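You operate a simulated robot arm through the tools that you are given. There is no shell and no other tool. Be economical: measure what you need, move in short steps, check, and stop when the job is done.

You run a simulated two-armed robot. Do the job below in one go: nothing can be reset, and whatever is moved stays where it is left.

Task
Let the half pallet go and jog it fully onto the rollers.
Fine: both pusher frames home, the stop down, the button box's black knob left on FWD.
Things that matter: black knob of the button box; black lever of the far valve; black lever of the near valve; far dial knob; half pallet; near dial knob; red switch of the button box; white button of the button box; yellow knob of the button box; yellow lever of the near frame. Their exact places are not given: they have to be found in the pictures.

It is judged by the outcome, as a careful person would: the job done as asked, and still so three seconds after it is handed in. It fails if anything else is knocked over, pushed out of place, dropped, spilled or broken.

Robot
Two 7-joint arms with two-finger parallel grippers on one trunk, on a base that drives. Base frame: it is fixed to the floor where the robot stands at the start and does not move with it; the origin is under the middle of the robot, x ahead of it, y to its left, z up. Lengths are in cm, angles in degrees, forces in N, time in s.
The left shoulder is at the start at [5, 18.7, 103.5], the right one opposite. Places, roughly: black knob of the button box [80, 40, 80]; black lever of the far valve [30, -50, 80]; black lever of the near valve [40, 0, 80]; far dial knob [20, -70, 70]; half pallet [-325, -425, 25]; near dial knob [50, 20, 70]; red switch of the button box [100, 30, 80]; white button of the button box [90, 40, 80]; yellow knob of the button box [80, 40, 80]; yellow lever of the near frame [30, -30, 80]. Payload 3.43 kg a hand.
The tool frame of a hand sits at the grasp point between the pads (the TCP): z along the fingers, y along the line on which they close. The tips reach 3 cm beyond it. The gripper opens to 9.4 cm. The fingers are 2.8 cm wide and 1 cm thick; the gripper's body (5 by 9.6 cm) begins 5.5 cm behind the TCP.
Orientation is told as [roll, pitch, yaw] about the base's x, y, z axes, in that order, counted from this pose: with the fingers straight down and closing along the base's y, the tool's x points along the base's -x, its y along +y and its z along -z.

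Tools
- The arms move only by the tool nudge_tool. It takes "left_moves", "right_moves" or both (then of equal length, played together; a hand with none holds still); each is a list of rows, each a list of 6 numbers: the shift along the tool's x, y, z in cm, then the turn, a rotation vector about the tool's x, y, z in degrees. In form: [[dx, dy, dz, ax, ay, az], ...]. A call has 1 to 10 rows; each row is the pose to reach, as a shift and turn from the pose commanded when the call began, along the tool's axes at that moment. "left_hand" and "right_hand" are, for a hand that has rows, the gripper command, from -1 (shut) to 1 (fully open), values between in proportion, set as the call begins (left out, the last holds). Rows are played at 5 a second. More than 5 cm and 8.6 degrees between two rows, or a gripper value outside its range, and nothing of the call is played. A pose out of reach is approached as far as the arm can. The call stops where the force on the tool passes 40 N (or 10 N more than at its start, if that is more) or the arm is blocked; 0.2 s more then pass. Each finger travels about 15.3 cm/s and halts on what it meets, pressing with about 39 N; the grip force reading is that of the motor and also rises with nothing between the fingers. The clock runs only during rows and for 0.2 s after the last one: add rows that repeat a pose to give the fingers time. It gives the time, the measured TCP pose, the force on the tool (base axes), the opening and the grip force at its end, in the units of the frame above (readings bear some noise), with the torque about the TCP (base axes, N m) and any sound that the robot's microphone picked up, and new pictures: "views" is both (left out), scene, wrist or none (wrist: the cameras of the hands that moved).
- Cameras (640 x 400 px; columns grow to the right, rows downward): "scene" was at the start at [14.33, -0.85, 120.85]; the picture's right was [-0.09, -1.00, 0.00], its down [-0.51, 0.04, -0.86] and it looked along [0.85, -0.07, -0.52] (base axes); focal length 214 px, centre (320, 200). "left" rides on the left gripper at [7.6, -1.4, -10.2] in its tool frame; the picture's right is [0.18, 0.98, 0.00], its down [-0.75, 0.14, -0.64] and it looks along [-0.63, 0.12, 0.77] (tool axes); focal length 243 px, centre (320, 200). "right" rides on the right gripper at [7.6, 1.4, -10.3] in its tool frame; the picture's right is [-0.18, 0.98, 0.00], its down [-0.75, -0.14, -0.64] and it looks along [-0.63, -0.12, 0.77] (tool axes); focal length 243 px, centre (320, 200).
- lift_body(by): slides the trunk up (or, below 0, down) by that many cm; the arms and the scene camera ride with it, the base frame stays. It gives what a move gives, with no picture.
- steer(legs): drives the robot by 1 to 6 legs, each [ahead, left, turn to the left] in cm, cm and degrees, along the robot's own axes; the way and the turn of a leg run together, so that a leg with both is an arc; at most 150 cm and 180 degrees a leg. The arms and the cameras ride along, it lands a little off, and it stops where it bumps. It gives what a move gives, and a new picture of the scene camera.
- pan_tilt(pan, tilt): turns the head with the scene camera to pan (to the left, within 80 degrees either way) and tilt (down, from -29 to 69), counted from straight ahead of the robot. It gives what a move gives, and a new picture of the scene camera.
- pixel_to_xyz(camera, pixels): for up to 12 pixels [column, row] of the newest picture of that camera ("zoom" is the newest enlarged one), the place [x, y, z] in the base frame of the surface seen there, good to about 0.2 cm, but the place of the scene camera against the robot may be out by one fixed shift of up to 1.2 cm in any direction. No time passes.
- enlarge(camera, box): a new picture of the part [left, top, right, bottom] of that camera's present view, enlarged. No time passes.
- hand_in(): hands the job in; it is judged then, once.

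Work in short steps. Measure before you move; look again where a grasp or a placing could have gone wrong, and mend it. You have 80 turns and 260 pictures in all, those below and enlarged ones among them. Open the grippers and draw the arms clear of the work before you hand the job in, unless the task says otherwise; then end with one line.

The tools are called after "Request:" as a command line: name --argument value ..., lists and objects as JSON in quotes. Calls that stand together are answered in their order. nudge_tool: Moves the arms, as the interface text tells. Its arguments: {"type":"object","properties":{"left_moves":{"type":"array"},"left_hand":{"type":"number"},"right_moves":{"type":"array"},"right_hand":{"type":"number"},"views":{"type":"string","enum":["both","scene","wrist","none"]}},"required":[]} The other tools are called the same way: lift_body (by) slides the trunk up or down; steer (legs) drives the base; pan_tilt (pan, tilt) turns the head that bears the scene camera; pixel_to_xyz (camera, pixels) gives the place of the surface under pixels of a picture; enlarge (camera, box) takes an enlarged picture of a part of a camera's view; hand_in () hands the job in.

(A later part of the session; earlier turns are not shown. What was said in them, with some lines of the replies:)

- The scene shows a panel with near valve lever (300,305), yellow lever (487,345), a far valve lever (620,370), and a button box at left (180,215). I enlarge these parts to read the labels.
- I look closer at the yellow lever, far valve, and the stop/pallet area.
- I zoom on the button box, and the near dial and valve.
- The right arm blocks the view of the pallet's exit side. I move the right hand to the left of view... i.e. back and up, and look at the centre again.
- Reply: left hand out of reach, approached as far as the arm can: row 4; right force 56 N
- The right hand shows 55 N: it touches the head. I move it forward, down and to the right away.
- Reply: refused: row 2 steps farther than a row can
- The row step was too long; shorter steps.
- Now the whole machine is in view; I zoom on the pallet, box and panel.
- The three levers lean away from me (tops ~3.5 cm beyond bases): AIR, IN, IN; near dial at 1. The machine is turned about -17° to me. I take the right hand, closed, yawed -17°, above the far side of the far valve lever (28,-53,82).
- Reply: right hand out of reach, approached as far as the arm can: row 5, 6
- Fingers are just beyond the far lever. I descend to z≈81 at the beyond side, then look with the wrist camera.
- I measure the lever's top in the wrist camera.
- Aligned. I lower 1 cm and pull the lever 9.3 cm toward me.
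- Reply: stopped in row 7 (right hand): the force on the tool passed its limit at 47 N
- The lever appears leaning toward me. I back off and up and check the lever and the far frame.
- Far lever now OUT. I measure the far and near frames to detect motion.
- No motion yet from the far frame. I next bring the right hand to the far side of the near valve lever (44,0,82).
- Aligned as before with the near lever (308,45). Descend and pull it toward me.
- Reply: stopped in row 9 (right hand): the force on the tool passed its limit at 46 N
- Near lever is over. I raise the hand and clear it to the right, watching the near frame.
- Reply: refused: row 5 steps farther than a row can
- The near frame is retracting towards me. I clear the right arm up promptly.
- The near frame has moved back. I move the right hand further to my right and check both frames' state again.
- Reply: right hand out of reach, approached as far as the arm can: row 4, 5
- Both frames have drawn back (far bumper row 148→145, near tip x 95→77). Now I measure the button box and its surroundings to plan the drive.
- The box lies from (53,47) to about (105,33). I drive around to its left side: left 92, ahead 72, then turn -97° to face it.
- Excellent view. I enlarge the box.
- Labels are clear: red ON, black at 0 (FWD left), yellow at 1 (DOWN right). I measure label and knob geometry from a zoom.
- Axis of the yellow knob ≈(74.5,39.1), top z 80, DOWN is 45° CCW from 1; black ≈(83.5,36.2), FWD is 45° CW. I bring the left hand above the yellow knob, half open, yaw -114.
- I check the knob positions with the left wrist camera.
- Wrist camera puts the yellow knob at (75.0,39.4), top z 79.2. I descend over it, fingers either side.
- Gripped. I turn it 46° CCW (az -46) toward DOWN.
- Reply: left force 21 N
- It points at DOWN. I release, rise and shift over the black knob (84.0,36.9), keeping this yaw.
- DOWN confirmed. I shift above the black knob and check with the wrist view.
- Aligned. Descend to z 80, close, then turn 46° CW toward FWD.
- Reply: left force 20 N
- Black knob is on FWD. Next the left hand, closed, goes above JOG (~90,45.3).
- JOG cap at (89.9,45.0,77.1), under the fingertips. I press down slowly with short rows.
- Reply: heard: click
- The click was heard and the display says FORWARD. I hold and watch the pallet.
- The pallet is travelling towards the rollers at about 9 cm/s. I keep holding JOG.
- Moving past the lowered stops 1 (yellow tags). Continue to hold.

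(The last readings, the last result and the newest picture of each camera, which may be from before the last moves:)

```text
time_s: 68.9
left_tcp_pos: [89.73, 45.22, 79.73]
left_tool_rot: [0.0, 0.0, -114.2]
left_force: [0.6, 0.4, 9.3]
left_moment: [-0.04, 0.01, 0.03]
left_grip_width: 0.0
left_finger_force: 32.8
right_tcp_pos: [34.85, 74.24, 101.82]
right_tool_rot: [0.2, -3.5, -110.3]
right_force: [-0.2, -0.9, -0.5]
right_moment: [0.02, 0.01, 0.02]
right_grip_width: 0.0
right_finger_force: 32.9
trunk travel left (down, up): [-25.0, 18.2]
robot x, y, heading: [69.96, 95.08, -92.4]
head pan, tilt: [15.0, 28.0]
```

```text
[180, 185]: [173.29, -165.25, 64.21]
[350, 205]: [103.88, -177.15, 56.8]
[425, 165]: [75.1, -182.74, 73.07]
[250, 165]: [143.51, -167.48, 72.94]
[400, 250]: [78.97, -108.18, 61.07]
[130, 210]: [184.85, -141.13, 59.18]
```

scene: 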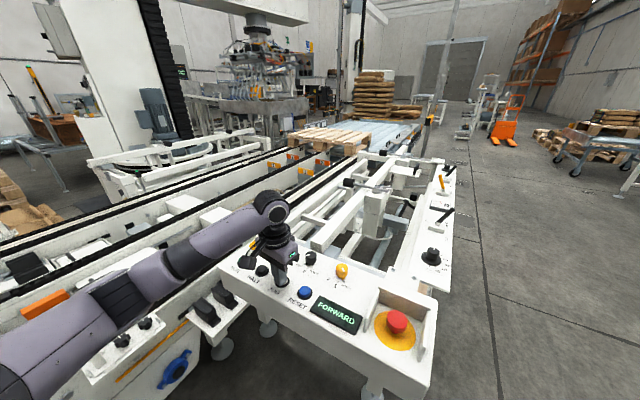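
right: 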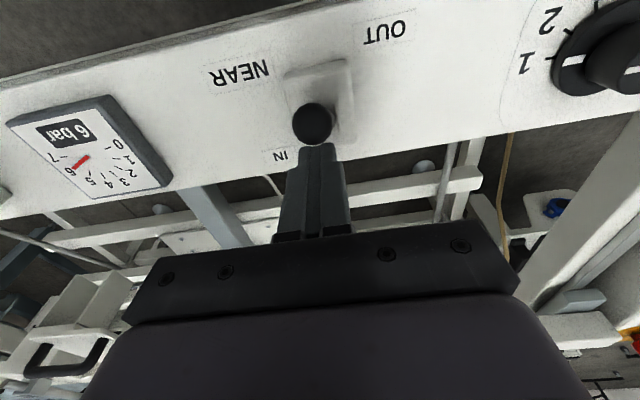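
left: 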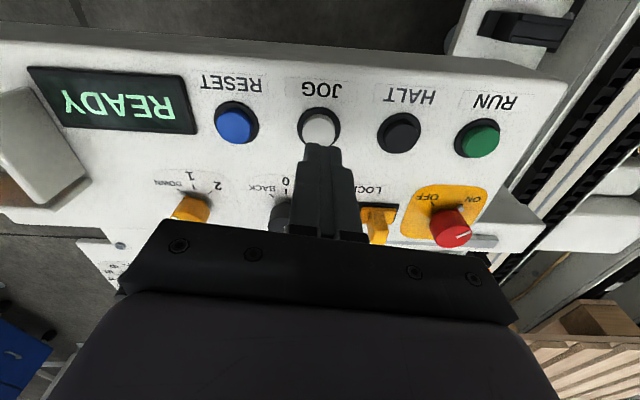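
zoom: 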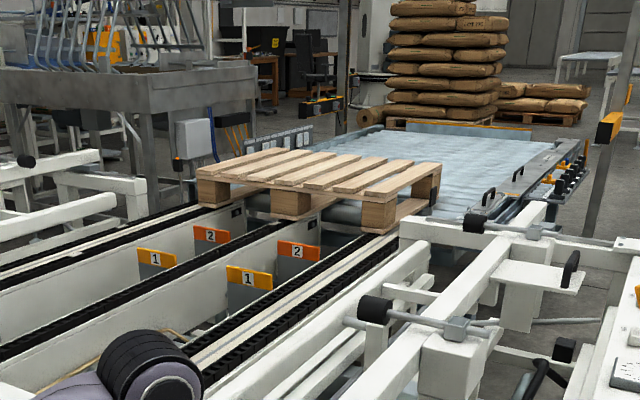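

Rear still on the chains; about 40–50 cm to go. Keep holding.

Request:
nudge_tool --left_moves '[[0, 0, 0, 0, 0, 0], [0, 0, 0, 0, 0, 0], [0, 0, 0, 0, 0, 0], [0, 0, 0, 0, 0, 0], [0, 0, 0, 0, 0, 0], [0, 0, 0, 0, 0, 0], [0, 0, 0, 0, 0, 0], [0, 0, 0, 0, 0, 0], [0, 0, 0, 0, 0, 0], [0, 0, 0, 0, 0, 0]]' --views "none"

Request:
nudge_tool --left_moves '[[0, 0, 0, 0, 0, 0], [0, 0, 0, 0, 0, 0], [0, 0, 0, 0, 0, 0], [0, 0, 0, 0, 0, 0], [0, 0, 0, 0, 0, 0], [0, 0, 0, 0, 0, 0], [0, 0, 0, 0, 0, 0], [0, 0, 0, 0, 0, 0], [0, 0, 0, 0, 0, 0], [0, 0, 0, 0, 0, 0]]' --views "scene"

Request:
enlarge --camera "scene" --box '[260, 100, 440, 190]'

```text
time_s: 71.1
left_tcp_pos: [89.58, 45.26, 79.71]
left_tool_rot: [0.0, 0.0, -114.2]
left_force: [0.0, 0.5, 9.7]
left_moment: [-0.02, 0.01, 0.02]
left_grip_width: 0.0
left_finger_force: 33.0
right_tcp_pos: [34.86, 74.33, 101.76]
right_tool_rot: [0.3, -3.6, -110.2]
right_force: [-0.4, -0.5, -0.3]
right_moment: [0.0, 0.02, 0.0]
right_grip_width: 0.0
right_finger_force: 32.9
trunk travel left (down, up): [-25.0, 18.2]
robot x, y, heading: [69.72, 95.37, -92.2]
head pan, tilt: [15.0, 28.0]
```

```text
time_s: 73.3
left_tcp_pos: [89.75, 45.2, 79.53]
left_tool_rot: [-0.1, -0.1, -114.3]
left_force: [-0.3, -0.2, 10.5]
left_moment: [0.0, 0.0, 0.01]
left_grip_width: 0.02
left_finger_force: 32.9
right_tcp_pos: [34.92, 74.26, 101.73]
right_tool_rot: [0.3, -3.6, -110.2]
right_force: [0.4, 0.2, 0.7]
right_moment: [0.02, -0.01, -0.01]
right_grip_width: 0.0
right_finger_force: 33.2
trunk travel left (down, up): [-25.0, 18.2]
robot x, y, heading: [70.0, 94.97, -92.4]
head pan, tilt: [15.0, 28.0]
```

scene: 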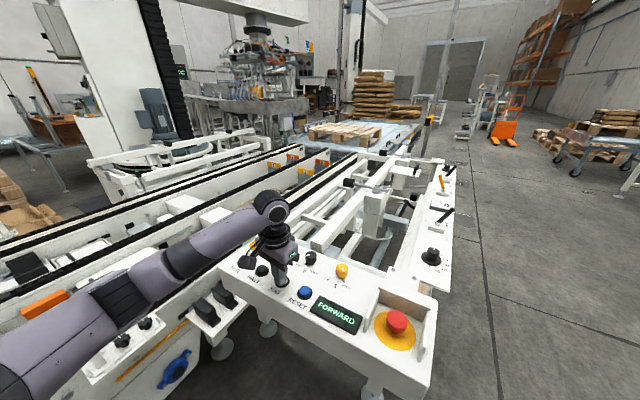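

```text
3.56 times, centred on (350, 145) of scene
```

zoom: 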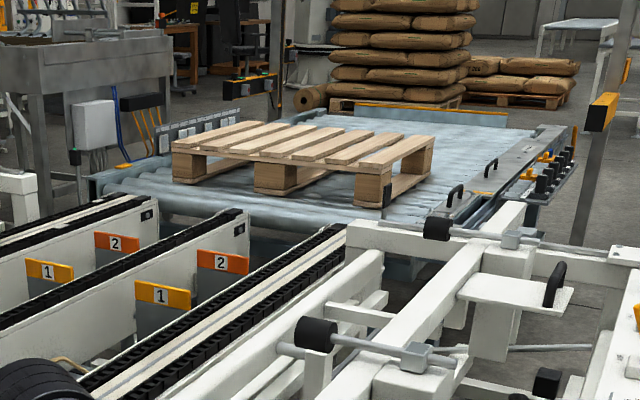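

The pallet is wholly on the roller bed, clear of the chain ends. I release JOG and raise the hand, then look.

Request:
nudge_tool --left_moves '[[0, 0, -3, 0, 0, 0], [0, 0, -7, 0, 0, 0], [0, 0, -11, 0, 0, 0], [3, 0, -15, 0, 0, 0], [6, 1, -19, 0, 0, 0], [10, 2, -21, 0, 0, 0], [14, 3, -23, 0, 0, 0], [18, 4, -24, 0, 0, 0]]' --left_hand 0.8 --right_moves '[[0, 0, 0, 0, 0, 0], [0, 0, 0, 0, 0, 0], [0, 0, 0, 0, 0, 0], [0, 0, 0, 0, 0, 0], [0, 0, 0, 0, 0, 0], [0, 0, 0, 0, 0, 0], [0, 0, 0, 0, 0, 0], [0, 0, 0, 0, 0, 0]]' --right_hand 0.8 --views "scene"

Request:
enlarge --camera "scene" --box '[260, 100, 440, 190]'

Request:
enlarge --camera "scene" --box '[220, 230, 440, 370]'

Request:
enlarge --camera "scene" --box '[80, 110, 480, 290]'

```text
refused: row 5 steps farther than a row can; nothing moved
```

```text
3.56 times, centred on (350, 145) of scene
```

zoom: 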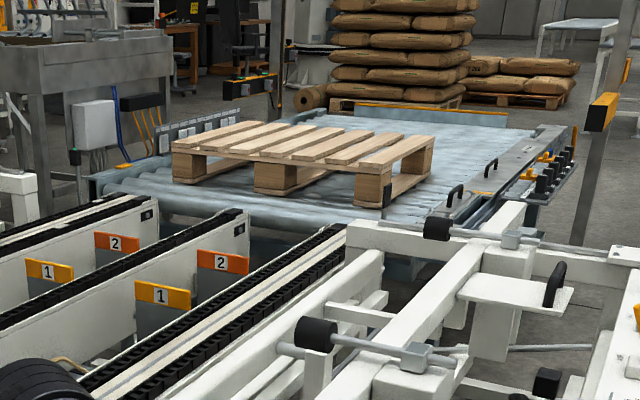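

```text
2.86 times, centred on (330, 300) of scene
```

zoom: 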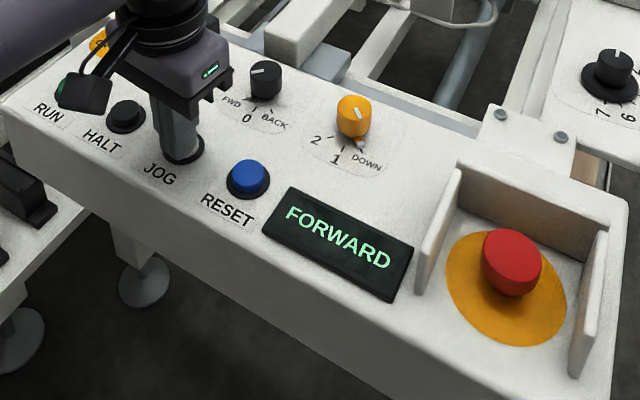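

```text
1.60 times, centred on (280, 200) of scene
```

zoom: 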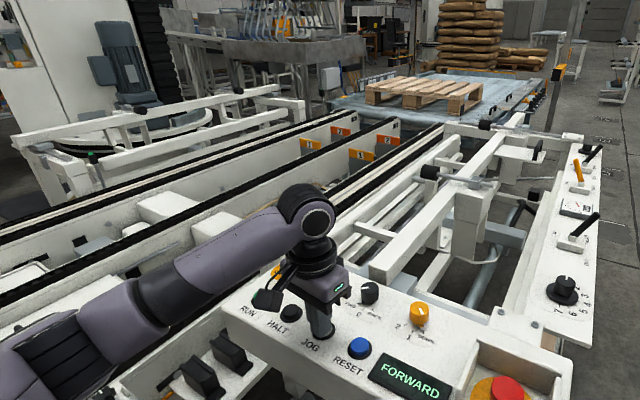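

Step too long; I redo the release with shorter steps.

Request:
nudge_tool --left_moves '[[0, 0, -3, 0, 0, 0], [0, 0, -7, 0, 0, 0], [0, 0, -11, 0, 0, 0], [2.5, 0, -15, 0, 0, 0], [5, 0, -19, 0, 0, 0], [9, 0, -21, 0, 0, 0], [13, 0, -23, 0, 0, 0]]' --views "scene"

Request:
nudge_tool --left_moves '[[0, 0, 0, 0, 0, 0], [0, 0, 0, 0, 0, 0], [0, 0, 0, 0, 0, 0], [0, 0, 0, 0, 0, 0], [0, 0, 0, 0, 0, 0], [0, 0, 0, 0, 0, 0], [0, 0, 0, 0, 0, 0], [0, 0, 0, 0, 0, 0], [0, 0, 0, 0, 0, 0], [0, 0, 0, 0, 0, 0]]' --right_moves '[[0, 0, 0, 0, 0, 0], [0, 0, 0, 0, 0, 0], [0, 0, 0, 0, 0, 0], [0, 0, 0, 0, 0, 0], [0, 0, 0, 0, 0, 0], [0, 0, 0, 0, 0, 0], [0, 0, 0, 0, 0, 0], [0, 0, 0, 0, 0, 0], [0, 0, 0, 0, 0, 0], [0, 0, 0, 0, 0, 0]]' --left_hand 0.8 --right_hand 0.8 --views "scene"

Request:
enlarge --camera "scene" --box '[260, 100, 440, 190]'

Request:
enlarge --camera "scene" --box '[220, 230, 440, 370]'

Request:
pixel_to_xyz --camera "scene" --pixels '[[318, 133], [370, 140], [350, 155], [318, 158], [384, 128], [341, 182], [207, 158], [134, 185]]'

```text
time_s: 74.9
left_tcp_pos: [95.14, 57.08, 102.57]
left_tool_rot: [-0.1, 0.0, -114.2]
left_force: [0.4, -0.4, -0.3]
left_moment: [-0.01, -0.05, -0.02]
left_grip_width: 0.01
left_finger_force: 33.0
right_tcp_pos: [34.87, 74.4, 101.79]
right_tool_rot: [0.3, -3.6, -110.3]
right_force: [-0.1, -0.2, -0.8]
right_moment: [-0.01, 0.0, -0.02]
right_grip_width: 0.01
right_finger_force: 32.8
trunk travel left (down, up): [-25.0, 18.2]
robot x, y, heading: [69.79, 94.91, -92.4]
head pan, tilt: [15.0, 28.0]
```

scene: 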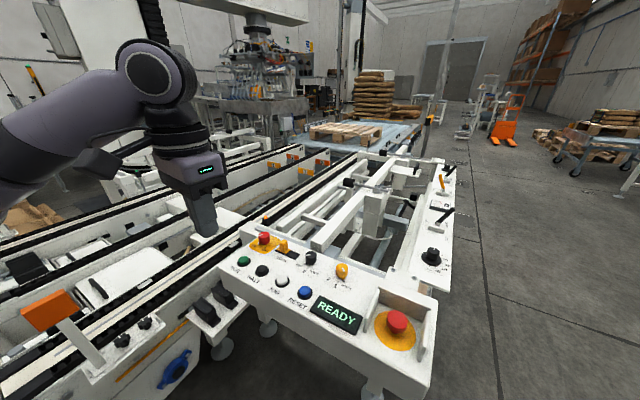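

```text
time_s: 77.1
left_tcp_pos: [95.09, 56.98, 102.75]
left_tool_rot: [0.1, -0.1, -114.2]
left_force: [-0.3, 0.1, -0.2]
left_moment: [-0.02, 0.04, 0.01]
left_grip_width: 8.45
left_finger_force: 0.1
right_tcp_pos: [34.85, 74.12, 101.81]
right_tool_rot: [0.3, -3.5, -110.2]
right_force: [0.9, -0.1, -0.4]
right_moment: [-0.01, 0.0, 0.02]
right_grip_width: 8.46
right_finger_force: 0.1
trunk travel left (down, up): [-25.0, 18.2]
robot x, y, heading: [70.16, 94.73, -92.5]
head pan, tilt: [15.0, 28.0]
```

scene: 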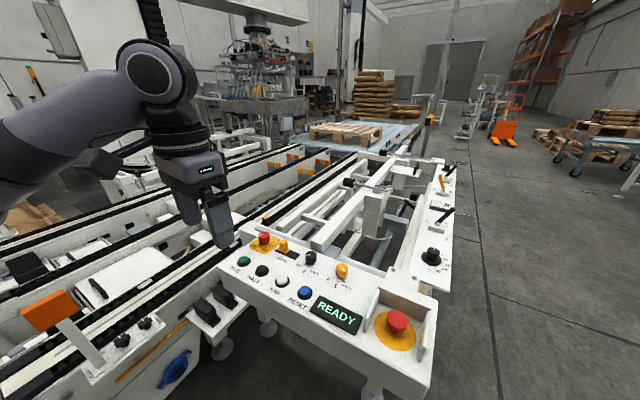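

```text
3.56 times, centred on (350, 145) of scene
```

zoom: 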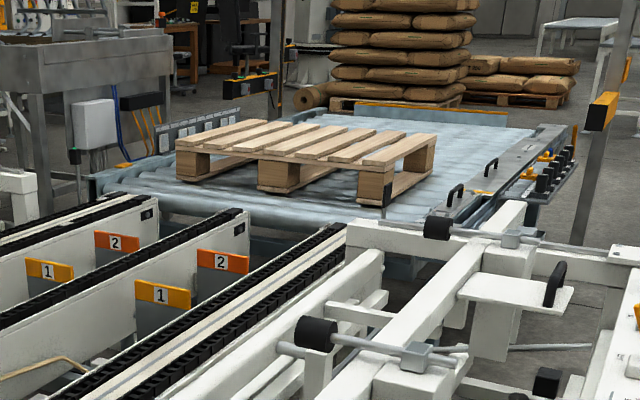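

```text
2.86 times, centred on (330, 300) of scene
```

zoom: 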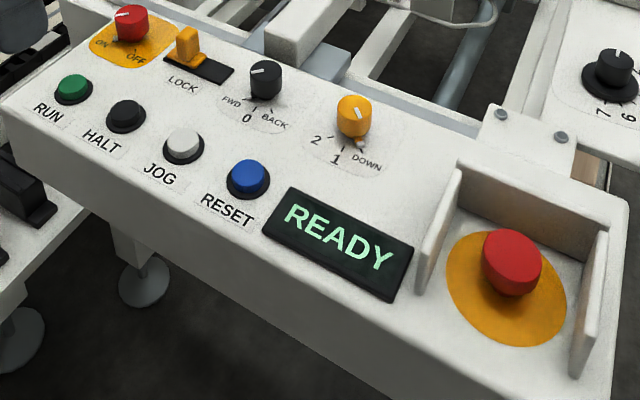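

```text
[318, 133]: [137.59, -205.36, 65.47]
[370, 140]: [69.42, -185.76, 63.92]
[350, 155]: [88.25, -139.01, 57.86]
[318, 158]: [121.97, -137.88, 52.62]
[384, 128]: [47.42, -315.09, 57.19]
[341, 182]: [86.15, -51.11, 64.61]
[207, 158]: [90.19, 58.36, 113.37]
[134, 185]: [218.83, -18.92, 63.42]
```

The pallet rests on the rollers, READY again, FWD and DOWN set. Last, I check that the near and far frames are really at home, not still short.

Request:
pan_tilt --pan 10 --tilt 42

Request:
enlarge --camera "scene" --box '[220, 60, 440, 220]'

Request:
pan_tilt --pan 30 --tilt 25

Request:
enlarge --camera "scene" --box '[180, 80, 440, 240]'

```text
time_s: 77.8
left_tcp_pos: [95.15, 57.02, 102.74]
left_tool_rot: [-0.2, -0.1, -114.2]
left_force: [0.0, 0.3, -0.6]
left_moment: [-0.01, 0.03, -0.03]
left_grip_width: 8.43
left_finger_force: 0.1
right_tcp_pos: [34.85, 74.26, 101.83]
right_tool_rot: [0.3, -3.5, -110.2]
right_force: [0.5, -0.1, 0.7]
right_moment: [0.0, -0.03, 0.01]
right_grip_width: 8.47
right_finger_force: 0.0
trunk travel left (down, up): [-25.0, 18.2]
robot x, y, heading: [70.08, 95.39, -92.6]
head pan, tilt: [10.0, 42.0]
```

scene: 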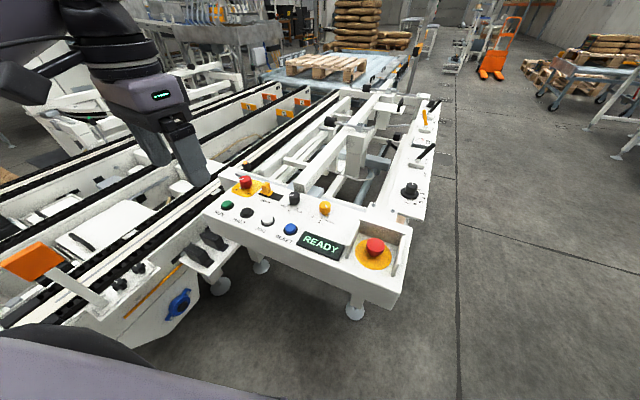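

```text
2.50 times, centred on (330, 140) of scene
```

zoom: 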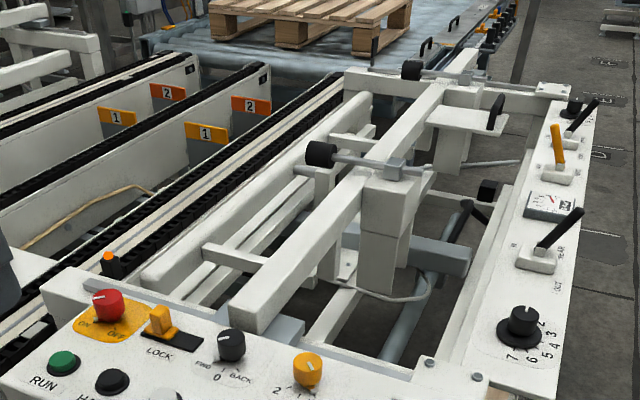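

```text
time_s: 78.7
left_tcp_pos: [95.15, 56.95, 102.61]
left_tool_rot: [-0.2, 0.0, -114.2]
left_force: [-0.1, -0.1, -0.5]
left_moment: [0.01, -0.01, -0.01]
left_grip_width: 8.49
left_finger_force: 0.0
right_tcp_pos: [34.96, 74.2, 101.74]
right_tool_rot: [0.4, -3.5, -110.2]
right_force: [-0.3, -0.3, 0.1]
right_moment: [-0.03, 0.02, 0.0]
right_grip_width: 8.45
right_finger_force: 0.0
trunk travel left (down, up): [-25.0, 18.2]
robot x, y, heading: [69.83, 95.21, -92.3]
head pan, tilt: [30.0, 25.0]
```

scene: 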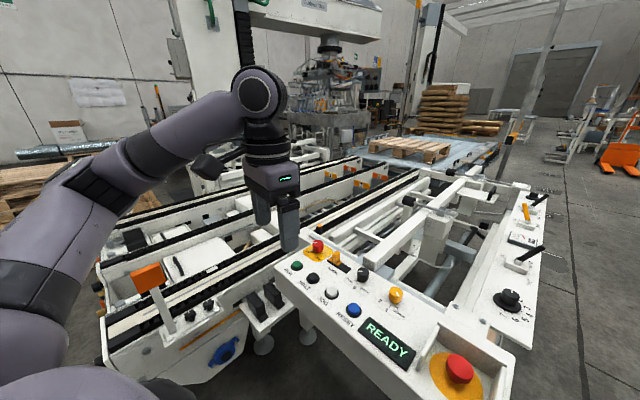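

```text
2.46 times, centred on (310, 160) of scene
```

zoom: 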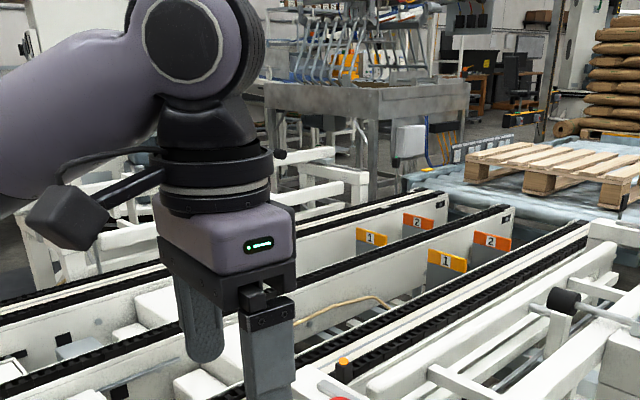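

Both frames moved the same ~20 cm stroke and stand still; stops are down. I draw the left hand back clear of the work.

Request:
nudge_tool --left_moves '[[3, 0, -3, 0, 0, 0], [6, 0, -6, 0, 0, 0], [9, 0, -8, 0, 0, 0], [12, 0, -9, 0, 0, 0]]' --views "scene"

Request:
enlarge --camera "scene" --box '[260, 110, 500, 260]'

```text
time_s: 79.7
left_tcp_pos: [100.26, 68.15, 111.67]
left_tool_rot: [0.0, 0.0, -114.3]
left_force: [-0.2, 0.1, -0.8]
left_moment: [0.01, 0.0, -0.04]
left_grip_width: 8.46
left_finger_force: 0.1
right_tcp_pos: [34.89, 74.36, 101.69]
right_tool_rot: [0.3, -3.5, -110.2]
right_force: [-0.4, 0.5, 0.1]
right_moment: [-0.03, 0.01, 0.02]
right_grip_width: 8.45
right_finger_force: 0.0
trunk travel left (down, up): [-25.0, 18.2]
robot x, y, heading: [69.94, 95.19, -92.3]
head pan, tilt: [30.0, 25.0]
```

scene: 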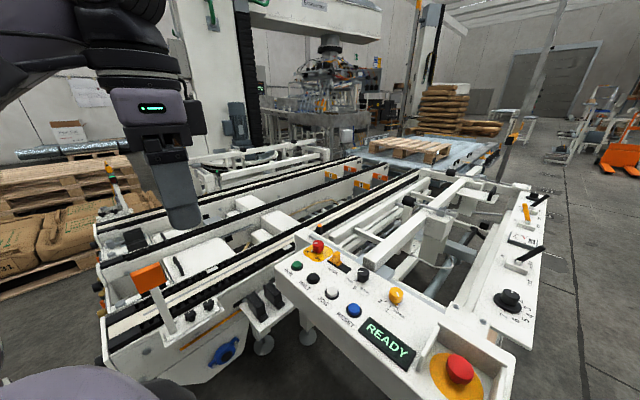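

```text
2.67 times, centred on (380, 185) of scene
```

zoom: 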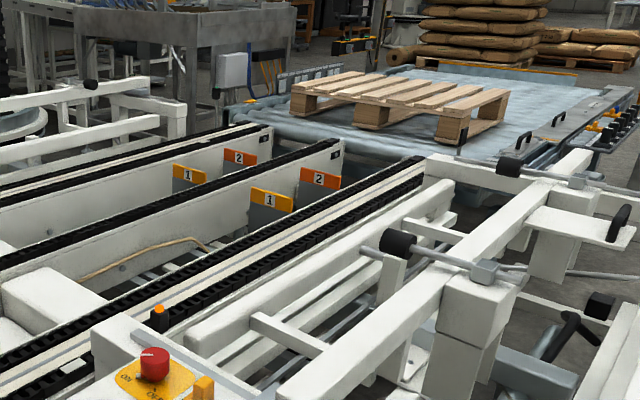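

All is at rest with the pallet fully on the rollers, so I hand it in.

Request:
hand_in

```text
The job is handed in.
```

The half pallet is fully on the rollers, both pusher frames are home, the stop is down, and the black knob is left on FWD.
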